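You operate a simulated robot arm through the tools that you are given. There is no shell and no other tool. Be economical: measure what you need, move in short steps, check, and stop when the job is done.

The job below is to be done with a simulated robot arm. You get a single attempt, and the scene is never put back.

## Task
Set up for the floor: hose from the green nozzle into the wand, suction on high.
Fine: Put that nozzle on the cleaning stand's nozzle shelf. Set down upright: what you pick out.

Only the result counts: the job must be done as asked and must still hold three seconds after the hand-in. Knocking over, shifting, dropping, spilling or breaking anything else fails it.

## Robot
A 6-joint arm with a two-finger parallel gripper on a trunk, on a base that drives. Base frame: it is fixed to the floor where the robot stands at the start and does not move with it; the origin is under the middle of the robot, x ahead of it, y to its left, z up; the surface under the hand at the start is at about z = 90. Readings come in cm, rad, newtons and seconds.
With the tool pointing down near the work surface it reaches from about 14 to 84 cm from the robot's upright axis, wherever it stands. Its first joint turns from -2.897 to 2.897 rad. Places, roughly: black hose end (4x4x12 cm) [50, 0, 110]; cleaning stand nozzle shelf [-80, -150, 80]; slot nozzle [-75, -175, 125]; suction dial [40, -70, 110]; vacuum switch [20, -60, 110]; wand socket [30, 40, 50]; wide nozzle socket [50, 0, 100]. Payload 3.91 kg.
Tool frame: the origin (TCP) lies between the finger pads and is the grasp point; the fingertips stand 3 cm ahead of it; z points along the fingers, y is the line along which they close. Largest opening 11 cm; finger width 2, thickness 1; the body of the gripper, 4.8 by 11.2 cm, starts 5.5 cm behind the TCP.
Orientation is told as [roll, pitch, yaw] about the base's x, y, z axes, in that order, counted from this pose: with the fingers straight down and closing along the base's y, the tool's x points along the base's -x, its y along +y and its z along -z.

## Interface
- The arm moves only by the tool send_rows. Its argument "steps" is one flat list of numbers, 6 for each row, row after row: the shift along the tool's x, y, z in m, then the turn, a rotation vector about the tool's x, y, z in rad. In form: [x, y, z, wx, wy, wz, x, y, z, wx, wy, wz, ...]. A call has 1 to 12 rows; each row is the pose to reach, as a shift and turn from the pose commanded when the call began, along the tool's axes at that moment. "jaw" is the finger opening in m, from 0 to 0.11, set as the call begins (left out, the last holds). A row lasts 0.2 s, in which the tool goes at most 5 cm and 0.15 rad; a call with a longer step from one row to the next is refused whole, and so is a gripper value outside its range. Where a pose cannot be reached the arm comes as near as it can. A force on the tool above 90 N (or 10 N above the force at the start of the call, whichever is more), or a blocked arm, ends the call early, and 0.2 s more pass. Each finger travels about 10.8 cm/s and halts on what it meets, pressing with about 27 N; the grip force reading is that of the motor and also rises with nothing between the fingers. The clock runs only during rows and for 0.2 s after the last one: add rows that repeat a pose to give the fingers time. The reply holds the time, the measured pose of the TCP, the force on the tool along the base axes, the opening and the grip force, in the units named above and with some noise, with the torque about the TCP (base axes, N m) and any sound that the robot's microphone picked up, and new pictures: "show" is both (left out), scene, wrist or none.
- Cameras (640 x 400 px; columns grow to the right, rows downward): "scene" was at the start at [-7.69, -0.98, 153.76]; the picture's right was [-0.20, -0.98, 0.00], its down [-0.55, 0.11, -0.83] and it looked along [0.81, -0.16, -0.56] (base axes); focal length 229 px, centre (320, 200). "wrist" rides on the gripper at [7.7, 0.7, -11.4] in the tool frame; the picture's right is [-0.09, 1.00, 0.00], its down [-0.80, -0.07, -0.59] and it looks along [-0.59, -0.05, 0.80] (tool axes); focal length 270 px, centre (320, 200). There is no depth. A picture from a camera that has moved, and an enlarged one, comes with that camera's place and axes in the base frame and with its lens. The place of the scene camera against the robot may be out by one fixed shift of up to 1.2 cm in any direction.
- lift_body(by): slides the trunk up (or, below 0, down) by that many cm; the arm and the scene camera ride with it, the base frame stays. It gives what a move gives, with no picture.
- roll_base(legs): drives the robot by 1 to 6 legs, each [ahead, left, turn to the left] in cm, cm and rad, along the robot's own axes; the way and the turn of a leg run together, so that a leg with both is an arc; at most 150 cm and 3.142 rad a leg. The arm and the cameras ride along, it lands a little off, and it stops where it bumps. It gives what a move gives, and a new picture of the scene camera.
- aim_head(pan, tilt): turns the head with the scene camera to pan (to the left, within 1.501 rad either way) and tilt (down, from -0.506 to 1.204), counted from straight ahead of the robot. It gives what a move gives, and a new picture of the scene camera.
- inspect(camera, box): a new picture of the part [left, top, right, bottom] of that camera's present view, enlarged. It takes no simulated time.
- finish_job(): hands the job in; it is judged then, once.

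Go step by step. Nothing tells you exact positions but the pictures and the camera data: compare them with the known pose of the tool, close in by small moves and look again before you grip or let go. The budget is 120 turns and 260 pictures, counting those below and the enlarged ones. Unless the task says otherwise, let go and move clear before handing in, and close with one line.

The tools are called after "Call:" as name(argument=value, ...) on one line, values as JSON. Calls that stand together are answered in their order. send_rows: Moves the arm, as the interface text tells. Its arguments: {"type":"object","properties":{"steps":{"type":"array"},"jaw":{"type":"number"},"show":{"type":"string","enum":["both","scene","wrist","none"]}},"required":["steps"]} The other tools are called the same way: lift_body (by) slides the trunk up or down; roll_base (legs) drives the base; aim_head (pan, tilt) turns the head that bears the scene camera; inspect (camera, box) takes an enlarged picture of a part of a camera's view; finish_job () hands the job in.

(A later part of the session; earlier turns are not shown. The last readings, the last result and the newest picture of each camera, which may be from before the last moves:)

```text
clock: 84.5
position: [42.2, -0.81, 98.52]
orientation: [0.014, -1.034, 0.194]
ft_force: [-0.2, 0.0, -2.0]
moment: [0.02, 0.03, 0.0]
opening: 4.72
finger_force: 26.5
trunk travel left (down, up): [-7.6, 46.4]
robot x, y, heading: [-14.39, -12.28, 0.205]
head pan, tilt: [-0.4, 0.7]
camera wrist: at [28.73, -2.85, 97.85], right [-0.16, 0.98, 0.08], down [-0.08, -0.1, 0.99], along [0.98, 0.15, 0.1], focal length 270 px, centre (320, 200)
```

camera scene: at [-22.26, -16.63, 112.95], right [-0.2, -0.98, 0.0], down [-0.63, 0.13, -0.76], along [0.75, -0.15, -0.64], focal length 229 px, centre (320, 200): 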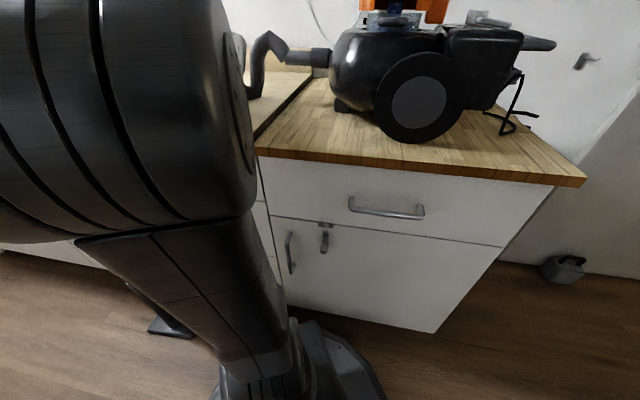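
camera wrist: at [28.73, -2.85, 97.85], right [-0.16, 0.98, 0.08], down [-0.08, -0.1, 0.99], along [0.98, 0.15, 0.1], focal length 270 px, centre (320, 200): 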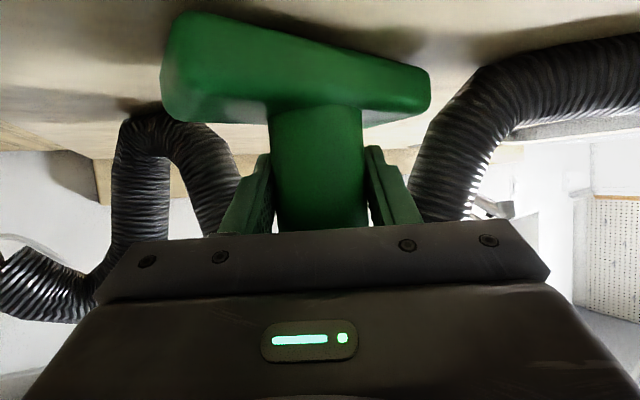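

The nozzle slides freely and the hose stays in place. I back well away, turn toward the stand, and stop short of it to look.

Call:
roll_base(legs=[[-40, 0, 0], [0, 0, -2.35], [25, 46, 0]])

Call:
send_rows(steps=[0, 0, 0, 0, 0, 0], show="wrist")

```text
clock: 95.1
position: [-59.03, -114.62, 98.6]
orientation: [0.014, -1.037, -2.136]
ft_force: [-0.1, 0.0, -1.7]
moment: [0.02, 0.02, 0.02]
opening: 4.69
finger_force: 27.4
trunk travel left (down, up): [-7.6, 46.4]
robot x, y, heading: [-28.6, -65.25, -2.125]
head pan, tilt: [-0.4, 0.7]
camera scene: at [-25.68, -55.14, 112.95], right [-0.58, 0.82, 0.0], down [0.53, 0.37, -0.76], along [-0.62, -0.44, -0.64], focal length 229 px, centre (320, 200)
```

scene: 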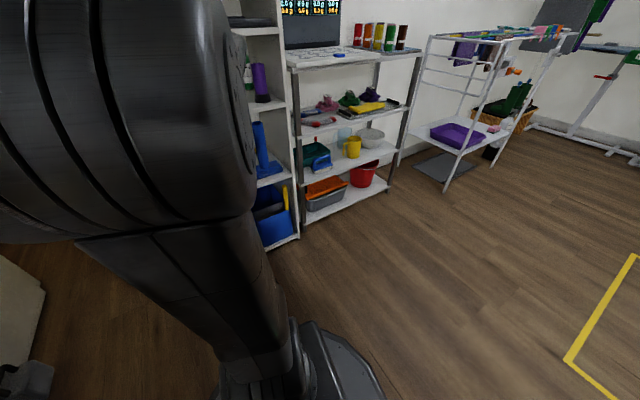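

```text
clock: 95.5
position: [-59.02, -114.64, 98.6]
orientation: [0.013, -1.036, -2.136]
ft_force: [-0.1, 0.1, -1.5]
moment: [0.02, -0.02, 0.04]
opening: 4.71
finger_force: 27.0
trunk travel left (down, up): [-7.6, 46.4]
robot x, y, heading: [-28.17, -65.28, -2.127]
head pan, tilt: [-0.4, 0.7]
camera wrist: at [-51.03, -103.27, 97.85], right [0.82, -0.56, 0.08], down [-0.01, 0.13, 0.99], along [-0.57, -0.82, 0.1], focal length 270 px, centre (320, 200)
```

wrist: 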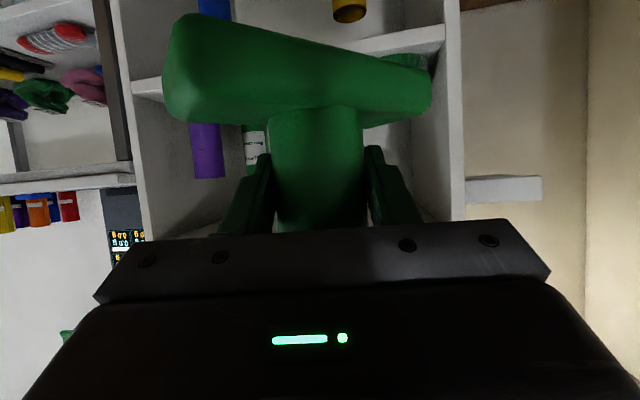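

The nozzle blocks the wrist view. I sidestep right and pan the head left to see the stand past the arm.

Call:
roll_base(legs=[[-8, -30, 0]])

Call:
aim_head(pan=0.65, tilt=0.35)

```text
clock: 97.5
position: [-79.21, -92.55, 98.56]
orientation: [0.012, -1.035, -2.137]
ft_force: [0.1, 0.5, -1.2]
moment: [0.01, -0.03, -0.04]
opening: 4.72
finger_force: 26.6
trunk travel left (down, up): [-7.6, 46.4]
robot x, y, heading: [-48.33, -43.19, -2.133]
head pan, tilt: [-0.4, 0.7]
camera scene: at [-45.7, -33.14, 112.95], right [-0.57, 0.82, 0.0], down [0.53, 0.37, -0.76], along [-0.63, -0.44, -0.64], focal length 229 px, centre (320, 200)
```

scene: 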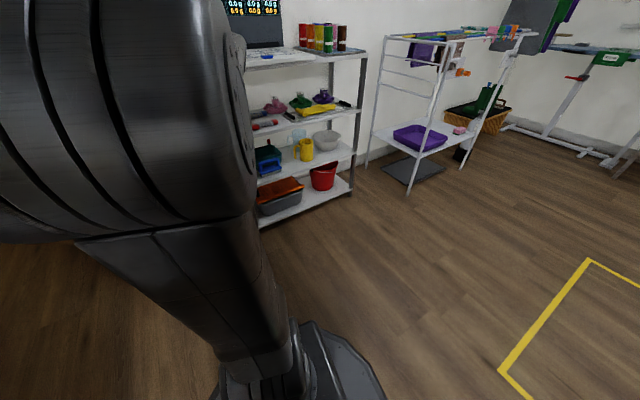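

```text
clock: 98.8
position: [-79.25, -92.6, 98.46]
orientation: [0.013, -1.036, -2.138]
ft_force: [1.0, 0.2, -1.4]
moment: [0.01, -0.01, 0.0]
opening: 4.7
finger_force: 27.7
trunk travel left (down, up): [-7.6, 46.4]
robot x, y, heading: [-48.47, -43.46, -2.127]
head pan, tilt: [0.649, 0.351]
camera scene: at [-37.91, -37.52, 116.09], right [-1.0, -0.09, 0.0], down [-0.03, 0.34, -0.94], along [0.08, -0.94, -0.34], focal length 229 px, centre (320, 200)
```

scene: 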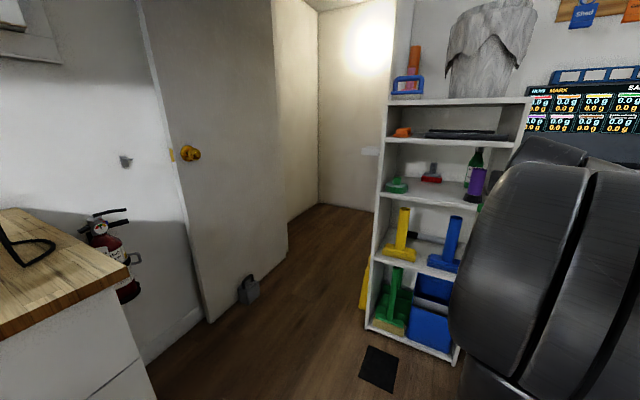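

A clear view of the stand. I zoom on the nozzle shelf.

Call:
inspect(camera="scene", box=[370, 125, 530, 225])

Call:
inspect(camera="scene", box=[350, 60, 550, 380])

```text
4.00 times, centred on (450, 175) of scene
camera zoom: at [-37.91, -37.52, 116.09], right [-1.0, -0.09, 0.0], down [-0.03, 0.34, -0.94], along [0.08, -0.94, -0.34], focal length 917 px, centre (-200, 300)
```

zoom: 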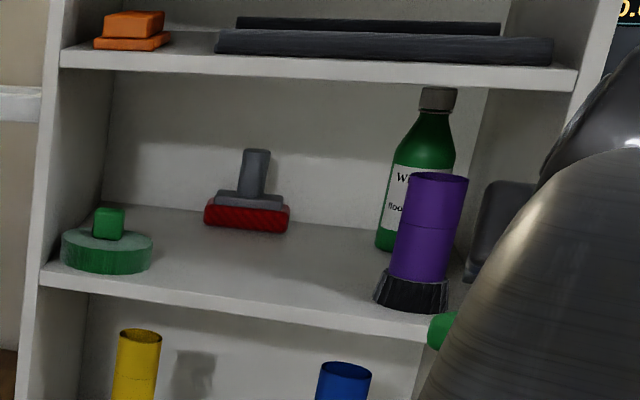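

```text
1.25 times, centred on (450, 220) of scene
camera zoom: at [-37.91, -37.52, 116.09], right [-1.0, -0.09, 0.0], down [-0.03, 0.34, -0.94], along [0.08, -0.94, -0.34], focal length 287 px, centre (158, 175)
```

zoom: 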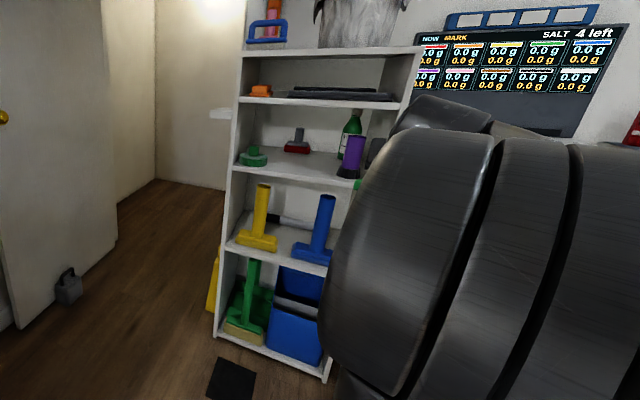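

The nozzle shelf is at z≈83: round brush left, red nozzle at the back, purple nozzle and bottle right; the front middle is free. I lower 4.7 cm, square up to the shelf, and drive to about 23 cm short of the spot.

Call:
lift_body(by=-4.7)

Call:
roll_base(legs=[[0, 0, 0.157], [20, 9.4, 0]])

Call:
send_rows(steps=[0, 0, 0, 0, 0, 0], show="wrist")

```text
clock: 99.7
position: [-79.25, -92.55, 93.85]
orientation: [0.015, -1.034, -2.138]
ft_force: [-0.2, 1.5, -1.9]
moment: [0.01, 0.03, -0.01]
opening: 4.69
finger_force: 26.9
trunk travel left (down, up): [-2.9, 51.1]
robot x, y, heading: [-48.41, -43.55, -2.129]
head pan, tilt: [0.649, 0.351]
```

```text
clock: 102.1
position: [-70.74, -119.16, 93.83]
orientation: [0.013, -1.035, -1.982]
ft_force: [0.0, 0.1, -1.2]
moment: [0.04, -0.03, 0.0]
opening: 4.72
finger_force: 26.9
trunk travel left (down, up): [-2.9, 51.1]
robot x, y, heading: [-47.46, -65.85, -1.973]
head pan, tilt: [0.649, 0.351]
camera scene: at [-38.28, -58.58, 111.39], right [-0.97, -0.24, 0.0], down [-0.08, 0.33, -0.94], along [0.23, -0.91, -0.34], focal length 229 px, centre (320, 200)
```

scene: 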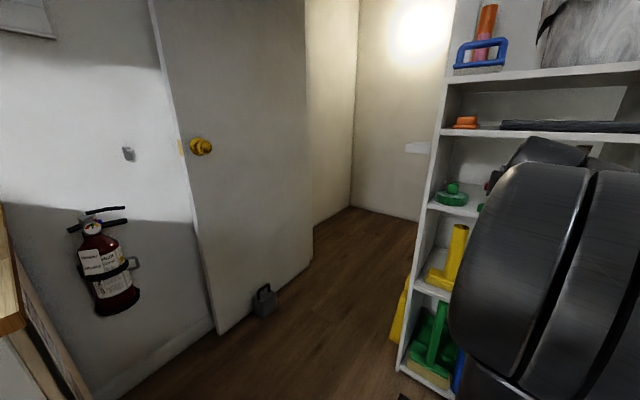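

```text
clock: 102.5
position: [-70.65, -119.28, 93.74]
orientation: [0.014, -1.035, -1.981]
ft_force: [0.5, 0.0, -2.2]
moment: [0.01, -0.01, 0.0]
opening: 4.7
finger_force: 26.7
trunk travel left (down, up): [-2.9, 51.1]
robot x, y, heading: [-48.19, -65.7, -1.972]
head pan, tilt: [0.649, 0.351]
camera wrist: at [-64.55, -106.79, 93.14], right [0.9, -0.43, 0.08], down [-0.03, 0.12, 0.99], along [-0.44, -0.89, 0.1], focal length 270 px, centre (320, 200)
```

wrist: 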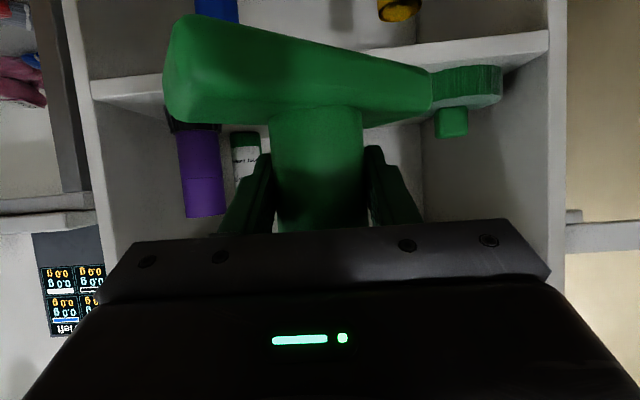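

I need the shelf height precisely. I take zooms of the shelf's left corner at two trunk heights.

Call:
inspect(camera="wrist", box=[430, 0, 590, 100])

Call:
inspect(camera="wrist", box=[60, 50, 220, 150])

Call:
lift_body(by=-2.8)

Call:
inspect(camera="wrist", box=[430, 0, 590, 100])

Call:
inspect(camera="wrist", box=[60, 50, 220, 150])

```text
4.00 times, centred on (510, 50) of wrist
camera zoom: at [-64.55, -106.79, 93.14], right [0.9, -0.43, 0.08], down [-0.03, 0.12, 0.99], along [-0.44, -0.89, 0.1], focal length 1081 px, centre (-440, 800)
```

zoom: 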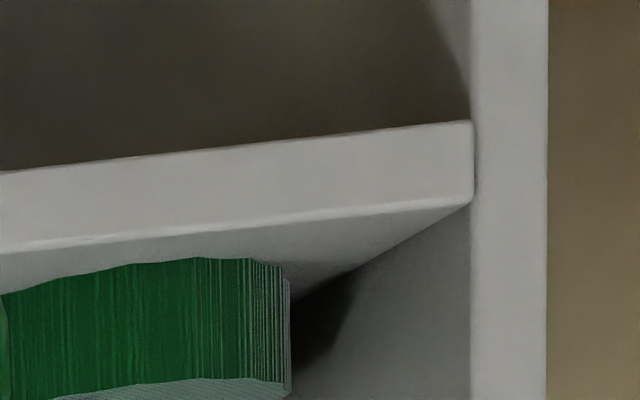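

```text
4.00 times, centred on (140, 100) of wrist
camera zoom: at [-64.55, -106.79, 93.14], right [0.9, -0.43, 0.08], down [-0.03, 0.12, 0.99], along [-0.44, -0.89, 0.1], focal length 1081 px, centre (1040, 600)
```

zoom: 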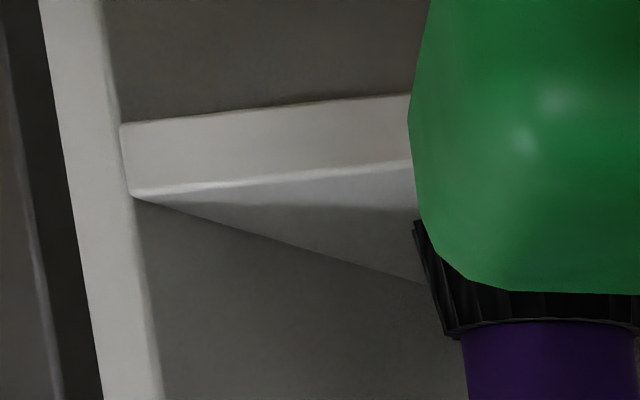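

```text
clock: 103.2
position: [-70.54, -119.22, 91.02]
orientation: [0.012, -1.036, -1.983]
ft_force: [0.1, -0.8, -1.3]
moment: [0.01, -0.01, 0.0]
opening: 4.69
finger_force: 26.9
trunk travel left (down, up): [-0.1, 53.9]
robot x, y, heading: [-47.5, -65.79, -1.973]
head pan, tilt: [0.649, 0.351]
```

```text
4.00 times, centred on (510, 50) of wrist
camera zoom: at [-64.55, -106.79, 90.36], right [0.9, -0.43, 0.08], down [-0.03, 0.12, 0.99], along [-0.44, -0.89, 0.1], focal length 1081 px, centre (-440, 800)
```

zoom: 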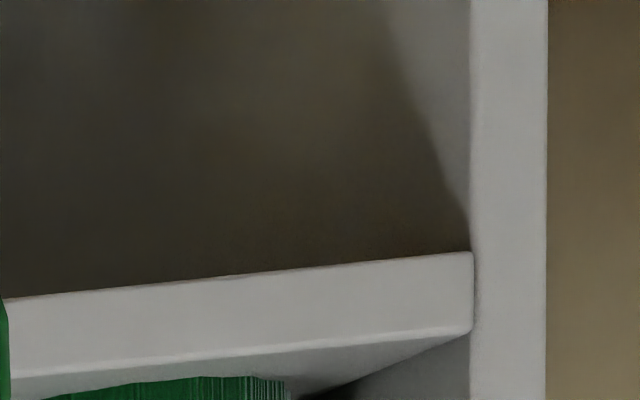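

```text
4.00 times, centred on (140, 100) of wrist
camera zoom: at [-64.55, -106.79, 90.36], right [0.9, -0.43, 0.08], down [-0.03, 0.12, 0.99], along [-0.44, -0.89, 0.1], focal length 1081 px, centre (1040, 600)
```

zoom: 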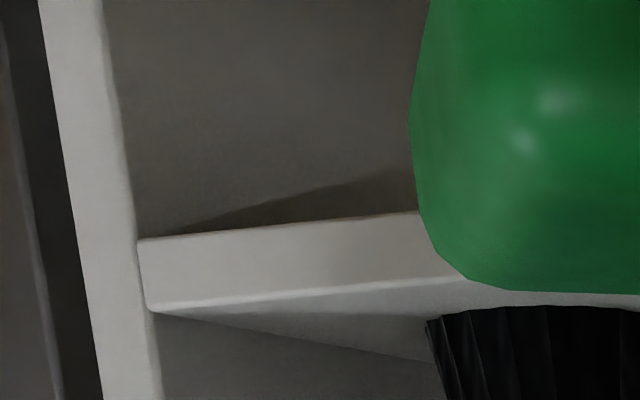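

The shelf top is at z≈84.1, with its front edge about 12.3 cm ahead of the TCP. I raise to clear the edge and drive in, first 12 cm.

Call:
lift_body(by=4.6)

Call:
roll_base(legs=[[12, -1.2, 0]])

Call:
send_rows(steps=[0, 0, 0, 0, 0, 0], show="wrist")

```text
clock: 104.1
position: [-70.7, -119.21, 95.75]
orientation: [0.011, -1.035, -1.982]
ft_force: [0.9, 0.5, -1.8]
moment: [-0.01, -0.02, 0.01]
opening: 4.68
finger_force: 27.1
trunk travel left (down, up): [-4.7, 49.3]
robot x, y, heading: [-48.18, -65.77, -1.971]
head pan, tilt: [0.649, 0.351]
```

```text
clock: 105.3
position: [-76.47, -129.92, 95.59]
orientation: [0.012, -1.035, -1.981]
ft_force: [-0.5, 0.7, 0.0]
moment: [0.05, -0.01, 0.0]
opening: 4.67
finger_force: 27.0
trunk travel left (down, up): [-4.7, 49.3]
robot x, y, heading: [-53.58, -76.45, -1.97]
head pan, tilt: [0.649, 0.351]
camera scene: at [-44.14, -69.13, 113.19], right [-0.97, -0.24, 0.0], down [-0.08, 0.33, -0.94], along [0.23, -0.91, -0.34], focal length 229 px, centre (320, 200)
```

scene: 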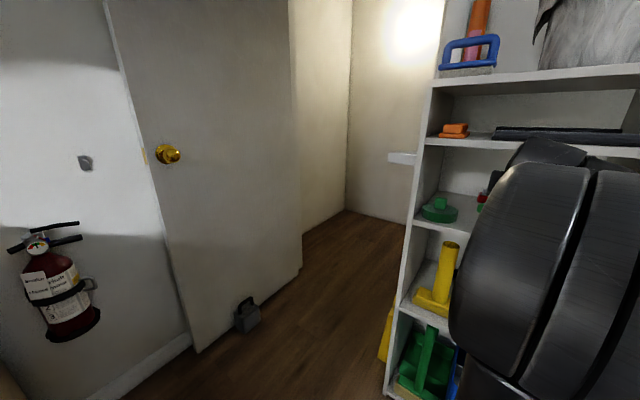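

```text
clock: 105.8
position: [-76.41, -129.9, 95.7]
orientation: [0.013, -1.035, -1.98]
ft_force: [-0.3, 0.5, -1.0]
moment: [0.0, -0.01, 0.0]
opening: 4.71
finger_force: 27.3
trunk travel left (down, up): [-4.7, 49.3]
robot x, y, heading: [-53.84, -76.2, -1.972]
head pan, tilt: [0.649, 0.351]
camera wrist: at [-70.34, -117.39, 94.93], right [0.9, -0.43, 0.08], down [-0.03, 0.12, 0.99], along [-0.44, -0.89, 0.1], focal length 270 px, centre (320, 200)
```

wrist: 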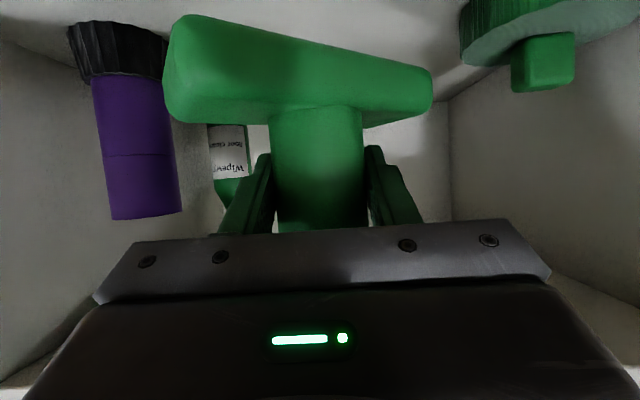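

There is room on both sides between the purple nozzle and the brush. I drive the last 10 cm.

Call:
roll_base(legs=[[5, 0, 0]])

Call:
roll_base(legs=[[4.5, 0, 0]])

Call:
send_rows(steps=[0, 0, 0, 0, 0, 0], show="wrist")

```text
clock: 106.7
position: [-78.49, -134.45, 95.69]
orientation: [0.012, -1.033, -1.982]
ft_force: [0.0, 0.4, -1.2]
moment: [0.01, 0.0, -0.04]
opening: 4.71
finger_force: 27.2
trunk travel left (down, up): [-4.7, 49.3]
robot x, y, heading: [-55.53, -81.13, -1.975]
head pan, tilt: [0.649, 0.351]
camera scene: at [-46.1, -73.75, 113.19], right [-0.97, -0.24, 0.0], down [-0.08, 0.33, -0.94], along [0.23, -0.91, -0.34], focal length 229 px, centre (320, 200)
```

scene: 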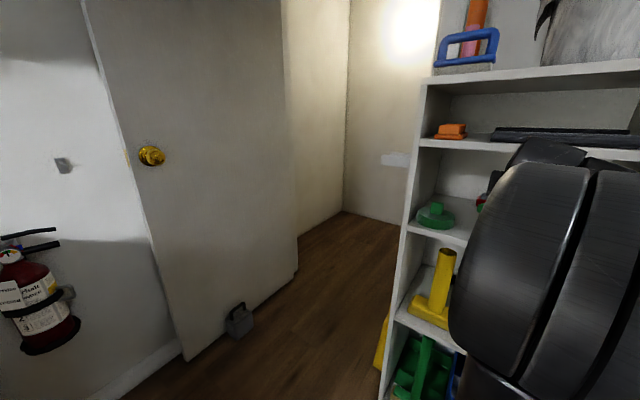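

```text
clock: 107.6
position: [-80.37, -138.59, 95.65]
orientation: [0.012, -1.035, -1.981]
ft_force: [0.1, 0.6, -2.1]
moment: [0.0, -0.02, 0.02]
opening: 4.68
finger_force: 27.1
trunk travel left (down, up): [-4.7, 49.3]
robot x, y, heading: [-57.43, -85.43, -1.972]
head pan, tilt: [0.649, 0.351]
camera scene: at [-47.87, -77.91, 113.19], right [-0.97, -0.24, 0.0], down [-0.08, 0.33, -0.94], along [0.23, -0.91, -0.34], focal length 229 px, centre (320, 200)
```

scene: 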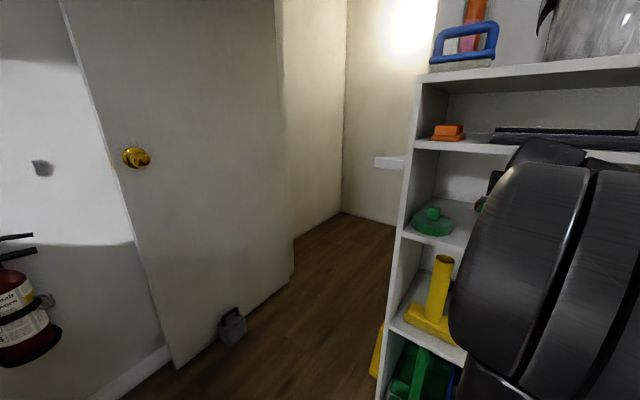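

```text
clock: 108.0
position: [-80.14, -138.57, 95.49]
orientation: [0.014, -1.034, -1.98]
ft_force: [0.0, 0.4, -2.2]
moment: [0.02, 0.02, -0.04]
opening: 4.7
finger_force: 26.9
trunk travel left (down, up): [-4.7, 49.3]
robot x, y, heading: [-57.44, -85.11, -1.975]
head pan, tilt: [0.649, 0.351]
camera wrist: at [-74.07, -126.18, 94.92], right [0.9, -0.43, 0.08], down [-0.03, 0.12, 0.99], along [-0.44, -0.89, 0.1], focal length 270 px, centre (320, 200)
```

wrist: 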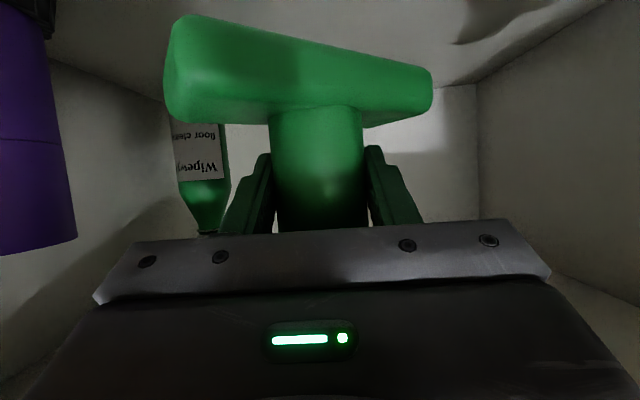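

The nozzle is about 9 cm inside the shelf with clear sides. I lower until it touches.

Call:
lift_body(by=-2.6)

Call:
lift_body(by=-0.4)

Call:
lift_body(by=-0.3)

Call:
inspect(camera="wrist", box=[140, 0, 460, 200])

```text
clock: 108.7
position: [-80.18, -138.59, 93.06]
orientation: [0.012, -1.034, -1.98]
ft_force: [0.4, -1.0, -2.4]
moment: [0.05, -0.02, -0.04]
opening: 4.72
finger_force: 26.8
trunk travel left (down, up): [-2.1, 51.9]
robot x, y, heading: [-57.58, -85.51, -1.972]
head pan, tilt: [0.649, 0.351]
```

```text
clock: 109.2
position: [-80.1, -138.6, 92.54]
orientation: [0.01, -1.036, -1.98]
ft_force: [-0.4, 0.3, -2.5]
moment: [0.02, 0.02, -0.02]
opening: 4.69
finger_force: 26.5
trunk travel left (down, up): [-1.7, 52.3]
robot x, y, heading: [-57.57, -85.5, -1.972]
head pan, tilt: [0.649, 0.351]
```

```text
clock: 109.8
position: [-80.22, -138.53, 92.31]
orientation: [0.009, -1.035, -1.98]
ft_force: [0.2, -0.3, -0.9]
moment: [0.0, 0.03, -0.01]
opening: 4.72
finger_force: 27.1
trunk travel left (down, up): [-1.4, 52.6]
robot x, y, heading: [-57.33, -85.38, -1.971]
head pan, tilt: [0.649, 0.351]
```

```text
2.00 times, centred on (300, 100) of wrist
camera zoom: at [-74.06, -126.17, 91.64], right [0.9, -0.43, 0.08], down [-0.03, 0.12, 0.99], along [-0.44, -0.89, 0.1], focal length 541 px, centre (360, 400)
```

zoom: 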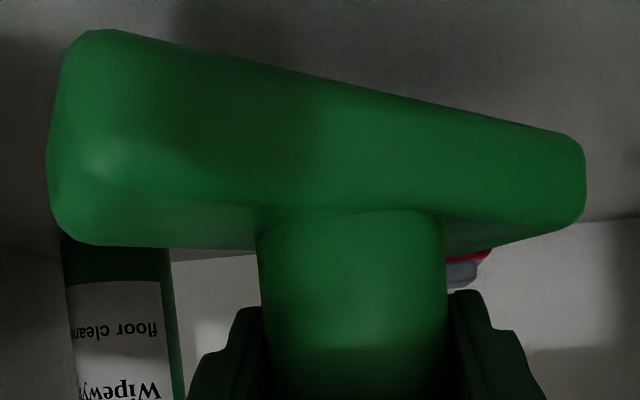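

Call:
lift_body(by=-0.3)

Call:
lift_body(by=-0.3)

```text
clock: 110.3
position: [-80.17, -138.68, 91.96]
orientation: [0.011, -1.038, -1.982]
ft_force: [-0.1, -0.6, -2.0]
moment: [0.02, 0.03, -0.01]
opening: 4.68
finger_force: 27.0
trunk travel left (down, up): [-1.1, 52.9]
robot x, y, heading: [-57.31, -85.27, -1.97]
head pan, tilt: [0.649, 0.351]
```

```text
clock: 110.8
position: [-80.12, -138.69, 91.77]
orientation: [0.012, -1.036, -1.981]
ft_force: [-0.5, 0.1, -2.0]
moment: [0.0, -0.01, -0.02]
opening: 4.69
finger_force: 26.7
trunk travel left (down, up): [-0.8, 53.2]
robot x, y, heading: [-57.4, -85.22, -1.975]
head pan, tilt: [0.649, 0.351]
```

No contact yet. I continue in small steps.

Call:
lift_body(by=-0.3)

Call:
lift_body(by=-0.3)

Call:
inspect(camera="wrist", box=[140, 0, 460, 200])

```text
clock: 111.3
position: [-80.16, -138.48, 91.43]
orientation: [0.012, -1.034, -1.982]
ft_force: [0.5, 0.4, -1.7]
moment: [-0.04, -0.02, -0.01]
opening: 4.65
finger_force: 27.6
trunk travel left (down, up): [-0.5, 53.5]
robot x, y, heading: [-57.44, -85.13, -1.971]
head pan, tilt: [0.649, 0.351]
```

```text
clock: 111.8
position: [-80.15, -138.65, 91.12]
orientation: [0.013, -1.035, -1.98]
ft_force: [-0.8, 0.2, -1.8]
moment: [0.02, -0.01, -0.01]
opening: 4.69
finger_force: 27.0
trunk travel left (down, up): [-0.2, 53.8]
robot x, y, heading: [-57.63, -85.32, -1.974]
head pan, tilt: [0.649, 0.351]
```

```text
2.00 times, centred on (300, 100) of wrist
camera zoom: at [-74.06, -126.17, 90.44], right [0.9, -0.43, 0.08], down [-0.03, 0.12, 0.99], along [-0.44, -0.89, 0.1], focal length 541 px, centre (360, 400)
```

zoom: 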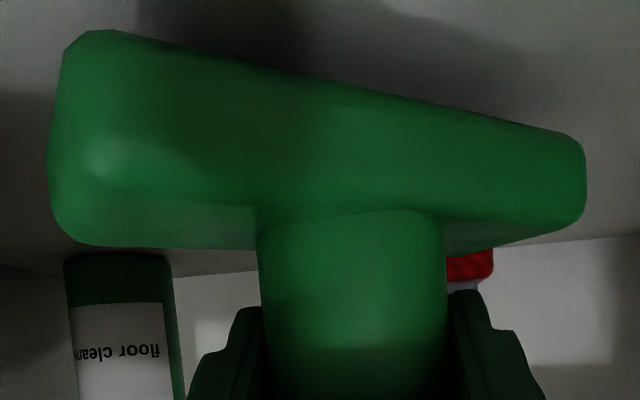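

Call:
send_rows(steps=[0.0026, 0, 0.0015, 0, 0, 0, 0.0026, 0, 0.0015, 0, 0, 0], show="none")

Call:
send_rows(steps=[0.0026, 0, 0.0015, 0, 0, 0, 0.0026, 0, 0.0015, 0, 0, 0], show="none")

```text
clock: 112.4
position: [-80.11, -138.59, 90.77]
orientation: [0.013, -1.036, -1.98]
ft_force: [-0.4, -0.1, -1.1]
moment: [0.0, -0.04, -0.03]
opening: 4.68
finger_force: 26.8
trunk travel left (down, up): [-0.2, 53.8]
robot x, y, heading: [-57.55, -85.35, -1.973]
head pan, tilt: [0.649, 0.351]
```

```text
clock: 113.0
position: [-80.1, -138.51, 90.5]
orientation: [0.012, -1.036, -1.98]
ft_force: [0.2, -1.1, -1.8]
moment: [-0.01, 0.01, -0.02]
opening: 4.68
finger_force: 27.0
trunk travel left (down, up): [-0.2, 53.8]
robot x, y, heading: [-57.29, -85.47, -1.975]
head pan, tilt: [0.649, 0.351]
```

Call:
send_rows(steps=[0.0026, 0, 0.0015, 0, 0, 0, 0.0026, 0, 0.0015, 0, 0, 0], show="none")

Call:
send_rows(steps=[0.0026, 0, 0.0015, 0, 0, 0, 0.0026, 0, 0.0015, 0, 0, 0], show="none")

Call:
inspect(camera="wrist", box=[140, 0, 460, 200])

```text
clock: 113.6
position: [-80.09, -138.56, 90.19]
orientation: [0.013, -1.035, -1.984]
ft_force: [0.0, -0.1, -1.1]
moment: [0.02, -0.04, 0.01]
opening: 4.68
finger_force: 26.9
trunk travel left (down, up): [-0.2, 53.8]
robot x, y, heading: [-57.69, -85.44, -1.97]
head pan, tilt: [0.649, 0.351]
```

```text
clock: 114.2
position: [-80.09, -138.56, 90.21]
orientation: [0.014, -1.04, -1.981]
ft_force: [-2.8, -5.8, 17.2]
moment: [0.36, 0.04, 0.02]
opening: 4.68
finger_force: 26.7
trunk travel left (down, up): [-0.2, 53.8]
robot x, y, heading: [-57.51, -85.68, -1.971]
head pan, tilt: [0.649, 0.351]
```

```text
2.00 times, centred on (300, 100) of wrist
camera zoom: at [-74.0, -126.06, 89.41], right [0.9, -0.43, 0.08], down [-0.03, 0.13, 0.99], along [-0.44, -0.89, 0.1], focal length 541 px, centre (360, 400)
```

zoom: 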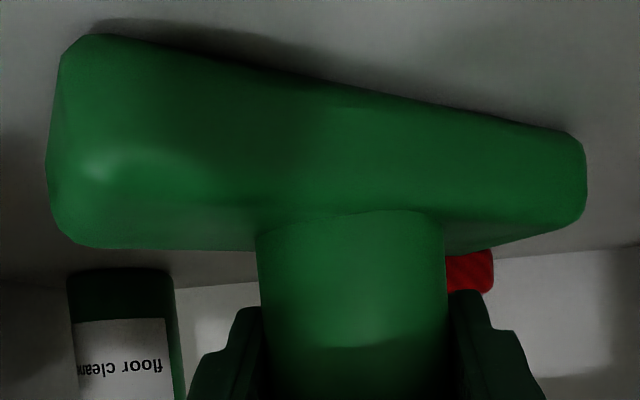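

Contact at 17 N. I relieve slightly, release, and check that the nozzle stands.

Call:
lift_body(by=0.15)

Call:
send_rows(steps=[0, 0, 0, 0, 0, 0, 0, 0, 0, 0, 0, 0], jaw=0.075, show="wrist")

```text
clock: 114.7
position: [-80.07, -138.46, 90.08]
orientation: [0.014, -1.037, -1.985]
ft_force: [-2.1, -6.1, 15.7]
moment: [-0.18, -0.01, -0.09]
opening: 4.67
finger_force: 26.7
trunk travel left (down, up): [-0.3, 53.7]
robot x, y, heading: [-57.32, -85.18, -1.969]
head pan, tilt: [0.649, 0.351]
```

```text
clock: 115.3
position: [-80.21, -138.47, 89.84]
orientation: [0.015, -1.033, -1.98]
ft_force: [0.3, -0.4, 0.2]
moment: [0.01, 0.0, 0.02]
opening: 7.5
finger_force: 0.0
trunk travel left (down, up): [-0.3, 53.7]
robot x, y, heading: [-57.34, -85.28, -1.973]
head pan, tilt: [0.649, 0.351]
camera wrist: at [-74.02, -126.06, 89.32], right [0.9, -0.43, 0.08], down [-0.03, 0.12, 0.99], along [-0.44, -0.9, 0.1], focal length 270 px, centre (320, 200)
```

wrist: 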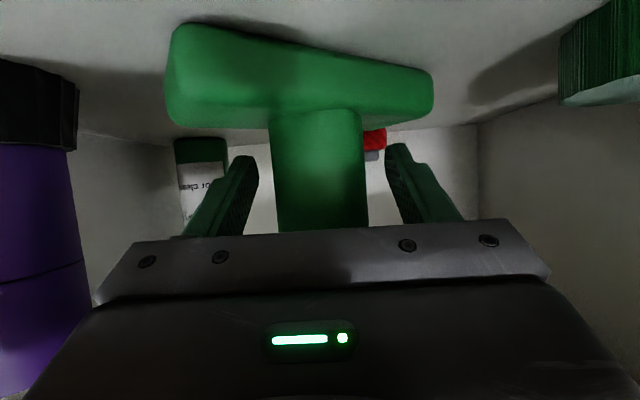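

The nozzle stands upright on its own. I back straight out and check from a distance.

Call:
roll_base(legs=[[-30, 0, 0]])

Call:
send_rows(steps=[0, 0, 0, 0, 0, 0], show="wrist")

```text
clock: 117.4
position: [-68.57, -110.27, 90.07]
orientation: [0.015, -1.037, -1.988]
ft_force: [0.7, -0.7, -1.0]
moment: [-0.02, 0.0, -0.01]
opening: 7.51
finger_force: 0.0
trunk travel left (down, up): [-0.3, 53.7]
robot x, y, heading: [-45.57, -57.27, -1.978]
head pan, tilt: [0.649, 0.351]
camera scene: at [-35.77, -49.9, 108.84], right [-0.97, -0.24, 0.0], down [-0.08, 0.33, -0.94], along [0.22, -0.91, -0.34], focal length 229 px, centre (320, 200)
```

scene: 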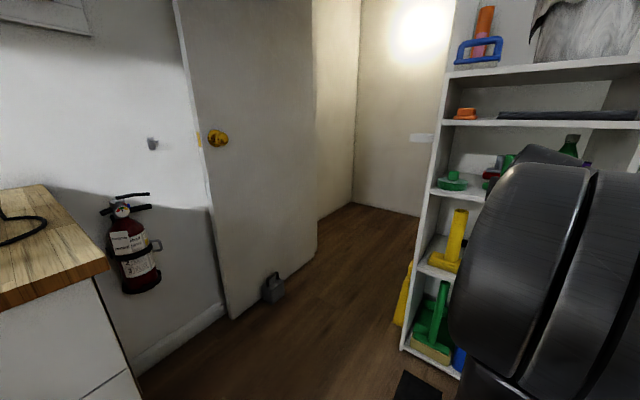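

```text
clock: 117.8
position: [-68.56, -110.29, 89.94]
orientation: [0.015, -1.035, -1.991]
ft_force: [-0.3, -0.7, 0.2]
moment: [-0.01, 0.0, -0.02]
opening: 7.5
finger_force: 0.0
trunk travel left (down, up): [-0.3, 53.7]
robot x, y, heading: [-45.13, -57.36, -1.977]
head pan, tilt: [0.649, 0.351]
camera wrist: at [-62.25, -97.88, 89.35], right [0.9, -0.44, 0.08], down [-0.03, 0.12, 0.99], along [-0.44, -0.89, 0.1], focal length 270 px, centre (320, 200)
```

wrist: 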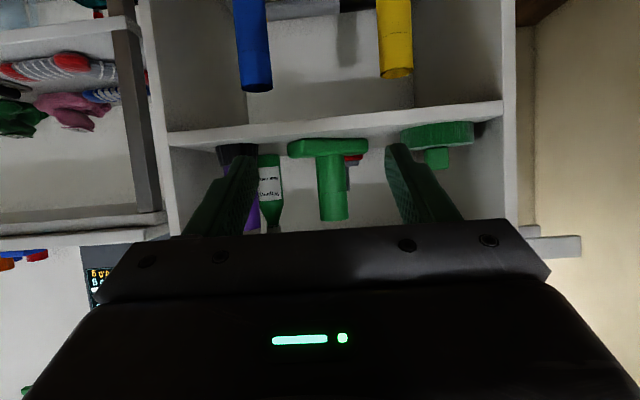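

The nozzle is upright on the shelf and nothing else has moved. Now the dial: I raise the trunk, turn toward the vacuum, and point the tool down.

Call:
lift_body(by=46)

Call:
roll_base(legs=[[0, 0, 1.83]])

Call:
send_rows(steps=[0, 0, 0, 0, 0.14, 0, 0, 0, 0, 0, 0.28, 0, 0, 0, 0, 0, 0.42, 0, 0, 0, 0, 0, 0.56, 0, 0, 0, 0, 0, 0.7, 0, 0, 0, 0, 0, 0.84, 0, 0, 0, 0, 0, 0.95, 0, 0, 0, 0, 0, 1.035, 0], show="wrist")

Call:
aim_head(pan=-0.2, tilt=0.5)

```text
refused: 46 is not a number from -40 to 40
```

```text
clock: 122.1
position: [9.12, -77.13, 90.11]
orientation: [-0.013, -1.044, -0.324]
ft_force: [-22.7, -50.8, 0.5]
moment: [-0.03, 0.01, 0.05]
opening: 2.1
finger_force: 0.0
trunk travel left (down, up): [-0.3, 53.7]
robot x, y, heading: [-45.6, -57.52, -0.309]
head pan, tilt: [0.649, 0.351]
stopped in leg 1: the force on the tool passed its limit at 126 N (the readings are from after the stop); the commanded pose is now the measured one
camera scene: at [-52.5, -49.05, 108.86], right [0.33, -0.94, 0.0], down [-0.32, -0.11, -0.94], along [0.89, 0.32, -0.34], focal length 229 px, centre (320, 200)
```

scene: 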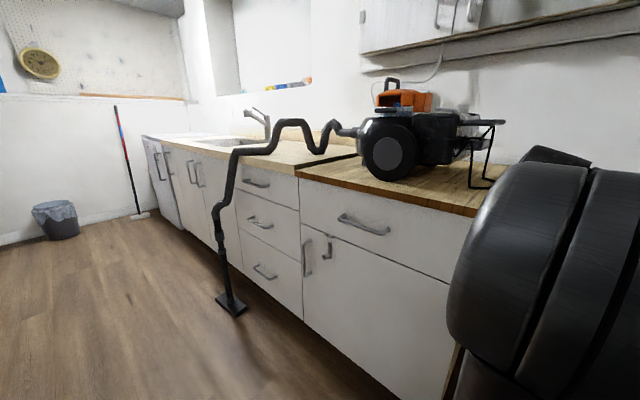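

```text
clock: 123.9
position: [9.64, -77.28, 92.18]
orientation: [0.248, -0.076, -0.323]
ft_force: [12.8, -7.5, 23.2]
moment: [0.95, -0.38, -0.34]
opening: 7.6
finger_force: 0.9
out of reach, approached as far as the arm can: row 1, 2, 3, 4, 5, 6, 7, 8
trunk travel left (down, up): [-0.3, 53.7]
robot x, y, heading: [-45.05, -57.42, -0.305]
head pan, tilt: [0.649, 0.351]
camera wrist: at [1.0, -76.49, 102.8], right [0.37, 0.89, 0.25], down [0.65, -0.44, 0.62], along [0.66, -0.07, -0.75], focal length 270 px, centre (320, 200)
```

wrist: 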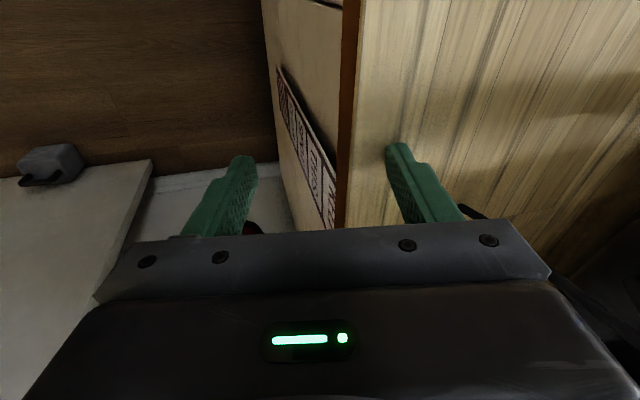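

```text
clock: 125.0
position: [9.46, -77.29, 92.03]
orientation: [0.245, -0.077, -0.323]
ft_force: [28.1, -13.7, 54.4]
moment: [2.2, -0.91, -1.46]
opening: 7.94
finger_force: 4.9
trunk travel left (down, up): [-0.3, 53.7]
robot x, y, heading: [-44.87, -57.31, -0.306]
head pan, tilt: [-0.201, 0.499]
camera scene: at [-53.14, -56.1, 107.49], right [-0.48, -0.88, 0.0], down [-0.42, 0.23, -0.88], along [0.77, -0.42, -0.48], focal length 229 px, centre (320, 200)
```

scene: 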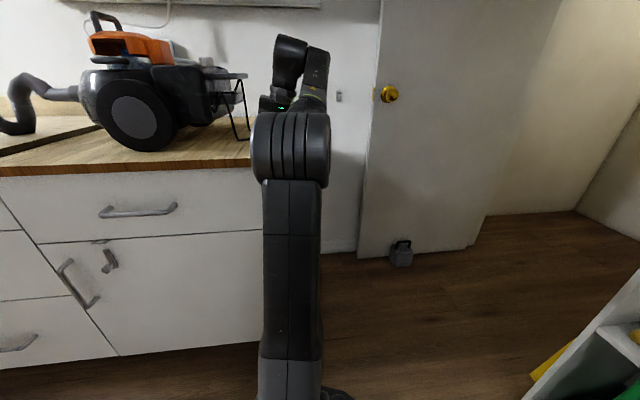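

The over-limit lift was refused and the hand bumped the fixed counter end while turning. I immediately raise off it.

Call:
lift_body(by=25)

Call:
send_rows(steps=[0, 0, 0, 0, 0, 0])

```text
clock: 127.6
position: [9.55, -77.17, 116.77]
orientation: [0.247, -0.066, -0.322]
ft_force: [-0.4, 0.7, -0.3]
moment: [-0.01, -0.03, 0.03]
opening: 7.48
finger_force: 0.1
trunk travel left (down, up): [-25.3, 28.7]
robot x, y, heading: [-45.61, -57.74, -0.3]
head pan, tilt: [-0.201, 0.499]
```

```text
clock: 128.0
position: [9.49, -77.24, 116.72]
orientation: [0.246, -0.064, -0.324]
ft_force: [-0.3, -0.1, -1.0]
moment: [0.0, 0.01, -0.02]
opening: 7.48
finger_force: 0.1
trunk travel left (down, up): [-25.3, 28.7]
robot x, y, heading: [-45.61, -58.05, -0.303]
head pan, tilt: [-0.201, 0.499]
camera scene: at [-53.07, -56.07, 132.47], right [-0.48, -0.88, 0.0], down [-0.42, 0.23, -0.88], along [0.77, -0.42, -0.48], focal length 229 px, centre (320, 200)
camera wrist: at [1.01, -76.57, 127.54], right [0.37, 0.89, 0.25], down [0.65, -0.44, 0.61], along [0.66, -0.07, -0.75], focal length 270 px, centre (320, 200)
```

scene: 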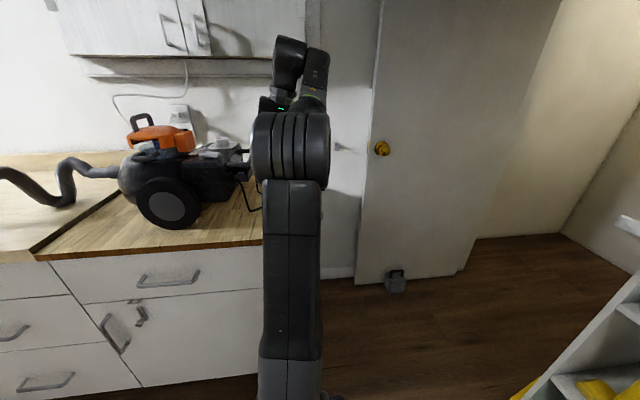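
wrist: 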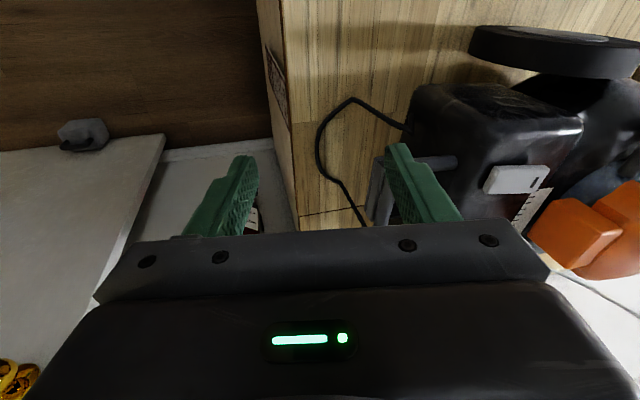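

Clear now, and nothing moved visibly. I raise further, level the tool, and look at the dial area.

Call:
lift_body(by=24)

Call:
send_rows(steps=[0, 0, 0, 0.123, 0.032, 0, 0, 0, 0, 0.246, 0.064, 0, 0, 0, 0, 0.246, 0.064, 0], show="wrist")

Call:
inspect(camera="scene", box=[0, 60, 280, 235])

```text
clock: 130.5
position: [9.61, -77.27, 140.64]
orientation: [0.247, -0.067, -0.325]
ft_force: [-0.7, 0.2, 0.8]
moment: [0.01, -0.05, -0.03]
opening: 7.53
finger_force: 0.0
trunk travel left (down, up): [-49.3, 4.7]
robot x, y, heading: [-45.84, -57.39, -0.302]
head pan, tilt: [-0.201, 0.499]
```

```text
clock: 131.3
position: [9.55, -77.28, 140.69]
orientation: [0.247, -0.066, -0.323]
ft_force: [0.9, 0.2, 0.6]
moment: [0.01, -0.02, 0.02]
opening: 7.49
finger_force: 0.1
out of reach, approached as far as the arm can: row 1, 2, 3
trunk travel left (down, up): [-49.3, 4.7]
robot x, y, heading: [-45.82, -57.27, -0.301]
head pan, tilt: [-0.201, 0.499]
camera wrist: at [0.98, -76.56, 151.56], right [0.37, 0.89, 0.25], down [0.65, -0.44, 0.61], along [0.66, -0.07, -0.75], focal length 270 px, centre (320, 200)
```

wrist: 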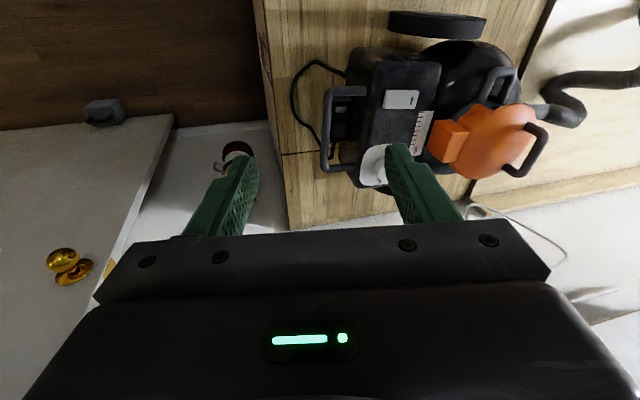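

```text
2.29 times, centred on (140, 148) of scene
camera zoom: at [-53.06, -56.07, 156.47], right [-0.48, -0.88, 0.0], down [-0.42, 0.23, -0.88], along [0.77, -0.42, -0.48], focal length 524 px, centre (731, 320)
```

zoom: 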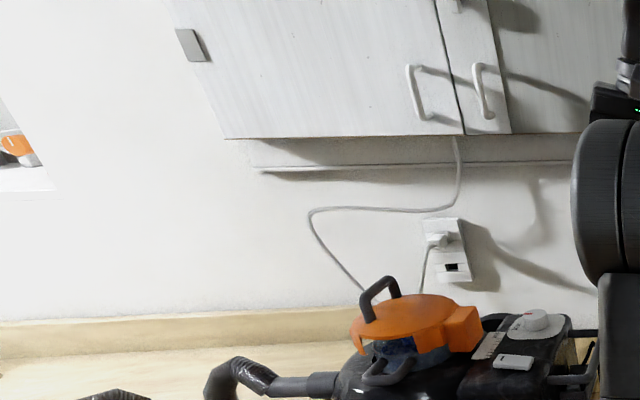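

The wrist is stuck in a flipped branch (tool rolled 0.25 rad). I back off for space, pitch the tool up again, and lower the hand to where the wrist is aligned, so I can unwind it.

Call:
roll_base(legs=[[-30, 0, 0]])

Call:
send_rows(steps=[0, 0, 0, 0, -0.14, 0, 0, 0, 0, 0, -0.28, 0, 0, 0, 0, 0, -0.42, 0, 0, 0, 0, 0, -0.56, 0, 0, 0, 0, 0, -0.7, 0, 0, 0, 0, 0, -0.84, 0, 0, 0, 0, 0, -0.97, 0, 0, 0, 0, 0, -0.97, 0], show="scene")

```text
clock: 133.4
position: [-19.08, -68.26, 140.74]
orientation: [0.247, -0.068, -0.319]
ft_force: [0.0, 0.0, -0.5]
moment: [-0.02, -0.03, -0.01]
opening: 7.5
finger_force: 0.1
trunk travel left (down, up): [-49.3, 4.7]
robot x, y, heading: [-74.01, -48.57, -0.307]
head pan, tilt: [-0.201, 0.499]
camera scene: at [-81.72, -47.15, 156.47], right [-0.48, -0.88, 0.0], down [-0.42, 0.23, -0.88], along [0.77, -0.42, -0.48], focal length 229 px, centre (320, 200)
```

scene: 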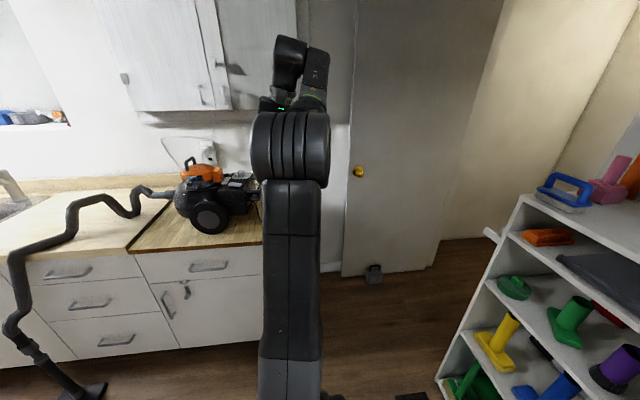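

```text
clock: 135.2
position: [-19.03, -68.33, 140.62]
orientation: [0.46, -0.992, -0.697]
ft_force: [0.1, -0.1, 0.3]
moment: [-0.04, -0.02, 0.01]
opening: 7.51
finger_force: 0.0
trunk travel left (down, up): [-49.3, 4.7]
robot x, y, heading: [-73.77, -48.82, -0.304]
head pan, tilt: [-0.201, 0.499]
camera scene: at [-81.63, -47.17, 156.47], right [-0.48, -0.88, 0.0], down [-0.42, 0.23, -0.88], along [0.77, -0.42, -0.48], focal length 229 px, centre (320, 200)
```

scene: 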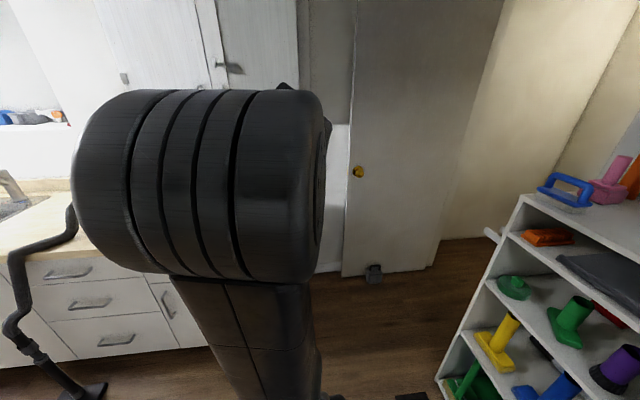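

I work the wrist out of the flipped branch by circling the tool direction to the left and above the forearm, then bringing it straight down.

Call:
send_rows(steps=[0, 0, 0, -0.0867, -0.0232, -0.1085, 0, 0, 0, -0.1734, -0.0464, -0.217, 0, 0, 0, -0.26, -0.0695, -0.3256, 0, 0, 0, -0.3468, -0.0927, -0.4341, 0, 0, 0, -0.3468, -0.0927, -0.4341], show="none")

Call:
send_rows(steps=[0, 0, 0, 0, -0.14, 0, 0, 0, 0, 0, -0.28, 0, 0, 0, 0, 0, -0.42, 0, 0, 0, 0, 0, -0.56, 0, 0, 0, 0, 0, -0.7, 0, 0, 0, 0, 0, -0.7, 0], show="scene")

```text
clock: 136.4
position: [-19.11, -68.19, 140.73]
orientation: [0.001, -1.199, 0.199]
ft_force: [0.4, 0.2, -0.8]
moment: [0.03, 0.03, 0.01]
opening: 7.51
finger_force: 0.1
trunk travel left (down, up): [-49.3, 4.7]
robot x, y, heading: [-74.24, -48.34, -0.302]
head pan, tilt: [-0.201, 0.499]
```

```text
clock: 137.8
position: [-19.1, -68.33, 140.7]
orientation: [3.14, -1.242, -2.941]
ft_force: [0.5, 0.2, 0.1]
moment: [0.0, -0.01, 0.01]
opening: 7.5
finger_force: 0.1
trunk travel left (down, up): [-49.3, 4.7]
robot x, y, heading: [-73.81, -48.87, -0.305]
head pan, tilt: [-0.201, 0.499]
camera scene: at [-81.64, -47.17, 156.47], right [-0.48, -0.88, 0.0], down [-0.42, 0.23, -0.88], along [0.77, -0.42, -0.48], focal length 229 px, centre (320, 200)
```

scene: 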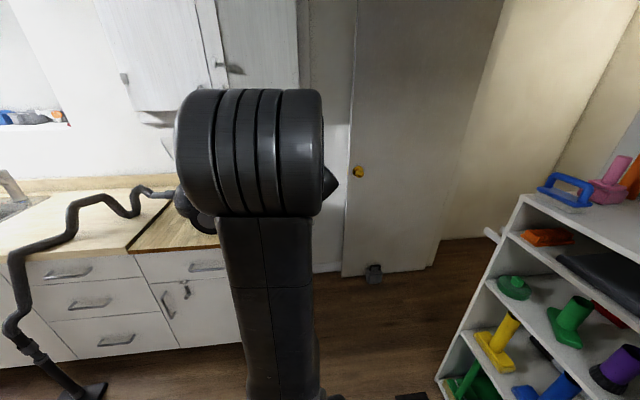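

That works. Next I yaw to the heading, then pitch straight down through alignment.

Call:
send_rows(steps=[0, 0, 0, 0.119, 0, -0.041, 0, 0, 0, 0.238, 0, -0.0815, 0, 0, 0, 0.358, 0, -0.122, 0, 0, 0, 0.477, 0, -0.163, 0, 0, 0, 0.477, 0, -0.163], show="none")

Call:
send_rows(steps=[0, 0, 0, 0, 0.14, 0, 0, 0, 0, 0, 0.28, 0, 0, 0, 0, 0, 0.42, 0, 0, 0, 0, 0, 0.56, 0, 0, 0, 0, 0, 0.7, 0, 0, 0, 0, 0, 0.84, 0, 0, 0, 0, 0, 0.98, 0, 0, 0, 0, 0, 1.12, 0, 0, 0, 0, 0, 1.26, 0, 0, 0, 0, 0, 1.4, 0], show="scene")

```text
clock: 139.0
position: [-19.11, -68.27, 140.75]
orientation: [-3.139, -1.245, 2.834]
ft_force: [0.3, -0.4, -0.5]
moment: [-0.04, 0.0, -0.02]
opening: 7.47
finger_force: 0.0
trunk travel left (down, up): [-49.3, 4.7]
robot x, y, heading: [-74.08, -48.19, -0.301]
head pan, tilt: [-0.201, 0.499]
```

```text
clock: 141.2
position: [-18.85, -68.35, 140.64]
orientation: [0.001, -0.496, -0.303]
ft_force: [0.0, -1.0, 0.3]
moment: [0.0, 0.01, 0.02]
opening: 7.48
finger_force: 0.1
out of reach, approached as far as the arm can: row 3
trunk travel left (down, up): [-49.3, 4.7]
robot x, y, heading: [-73.99, -48.96, -0.307]
head pan, tilt: [-0.201, 0.499]
camera scene: at [-81.54, -47.19, 156.47], right [-0.48, -0.88, 0.0], down [-0.42, 0.23, -0.88], along [0.77, -0.42, -0.48], focal length 229 px, centre (320, 200)
```

scene: 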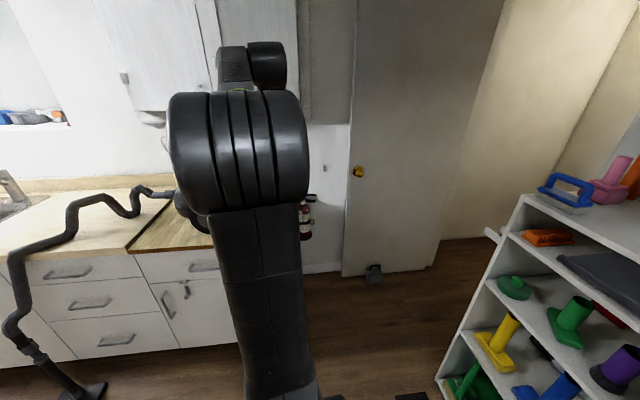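

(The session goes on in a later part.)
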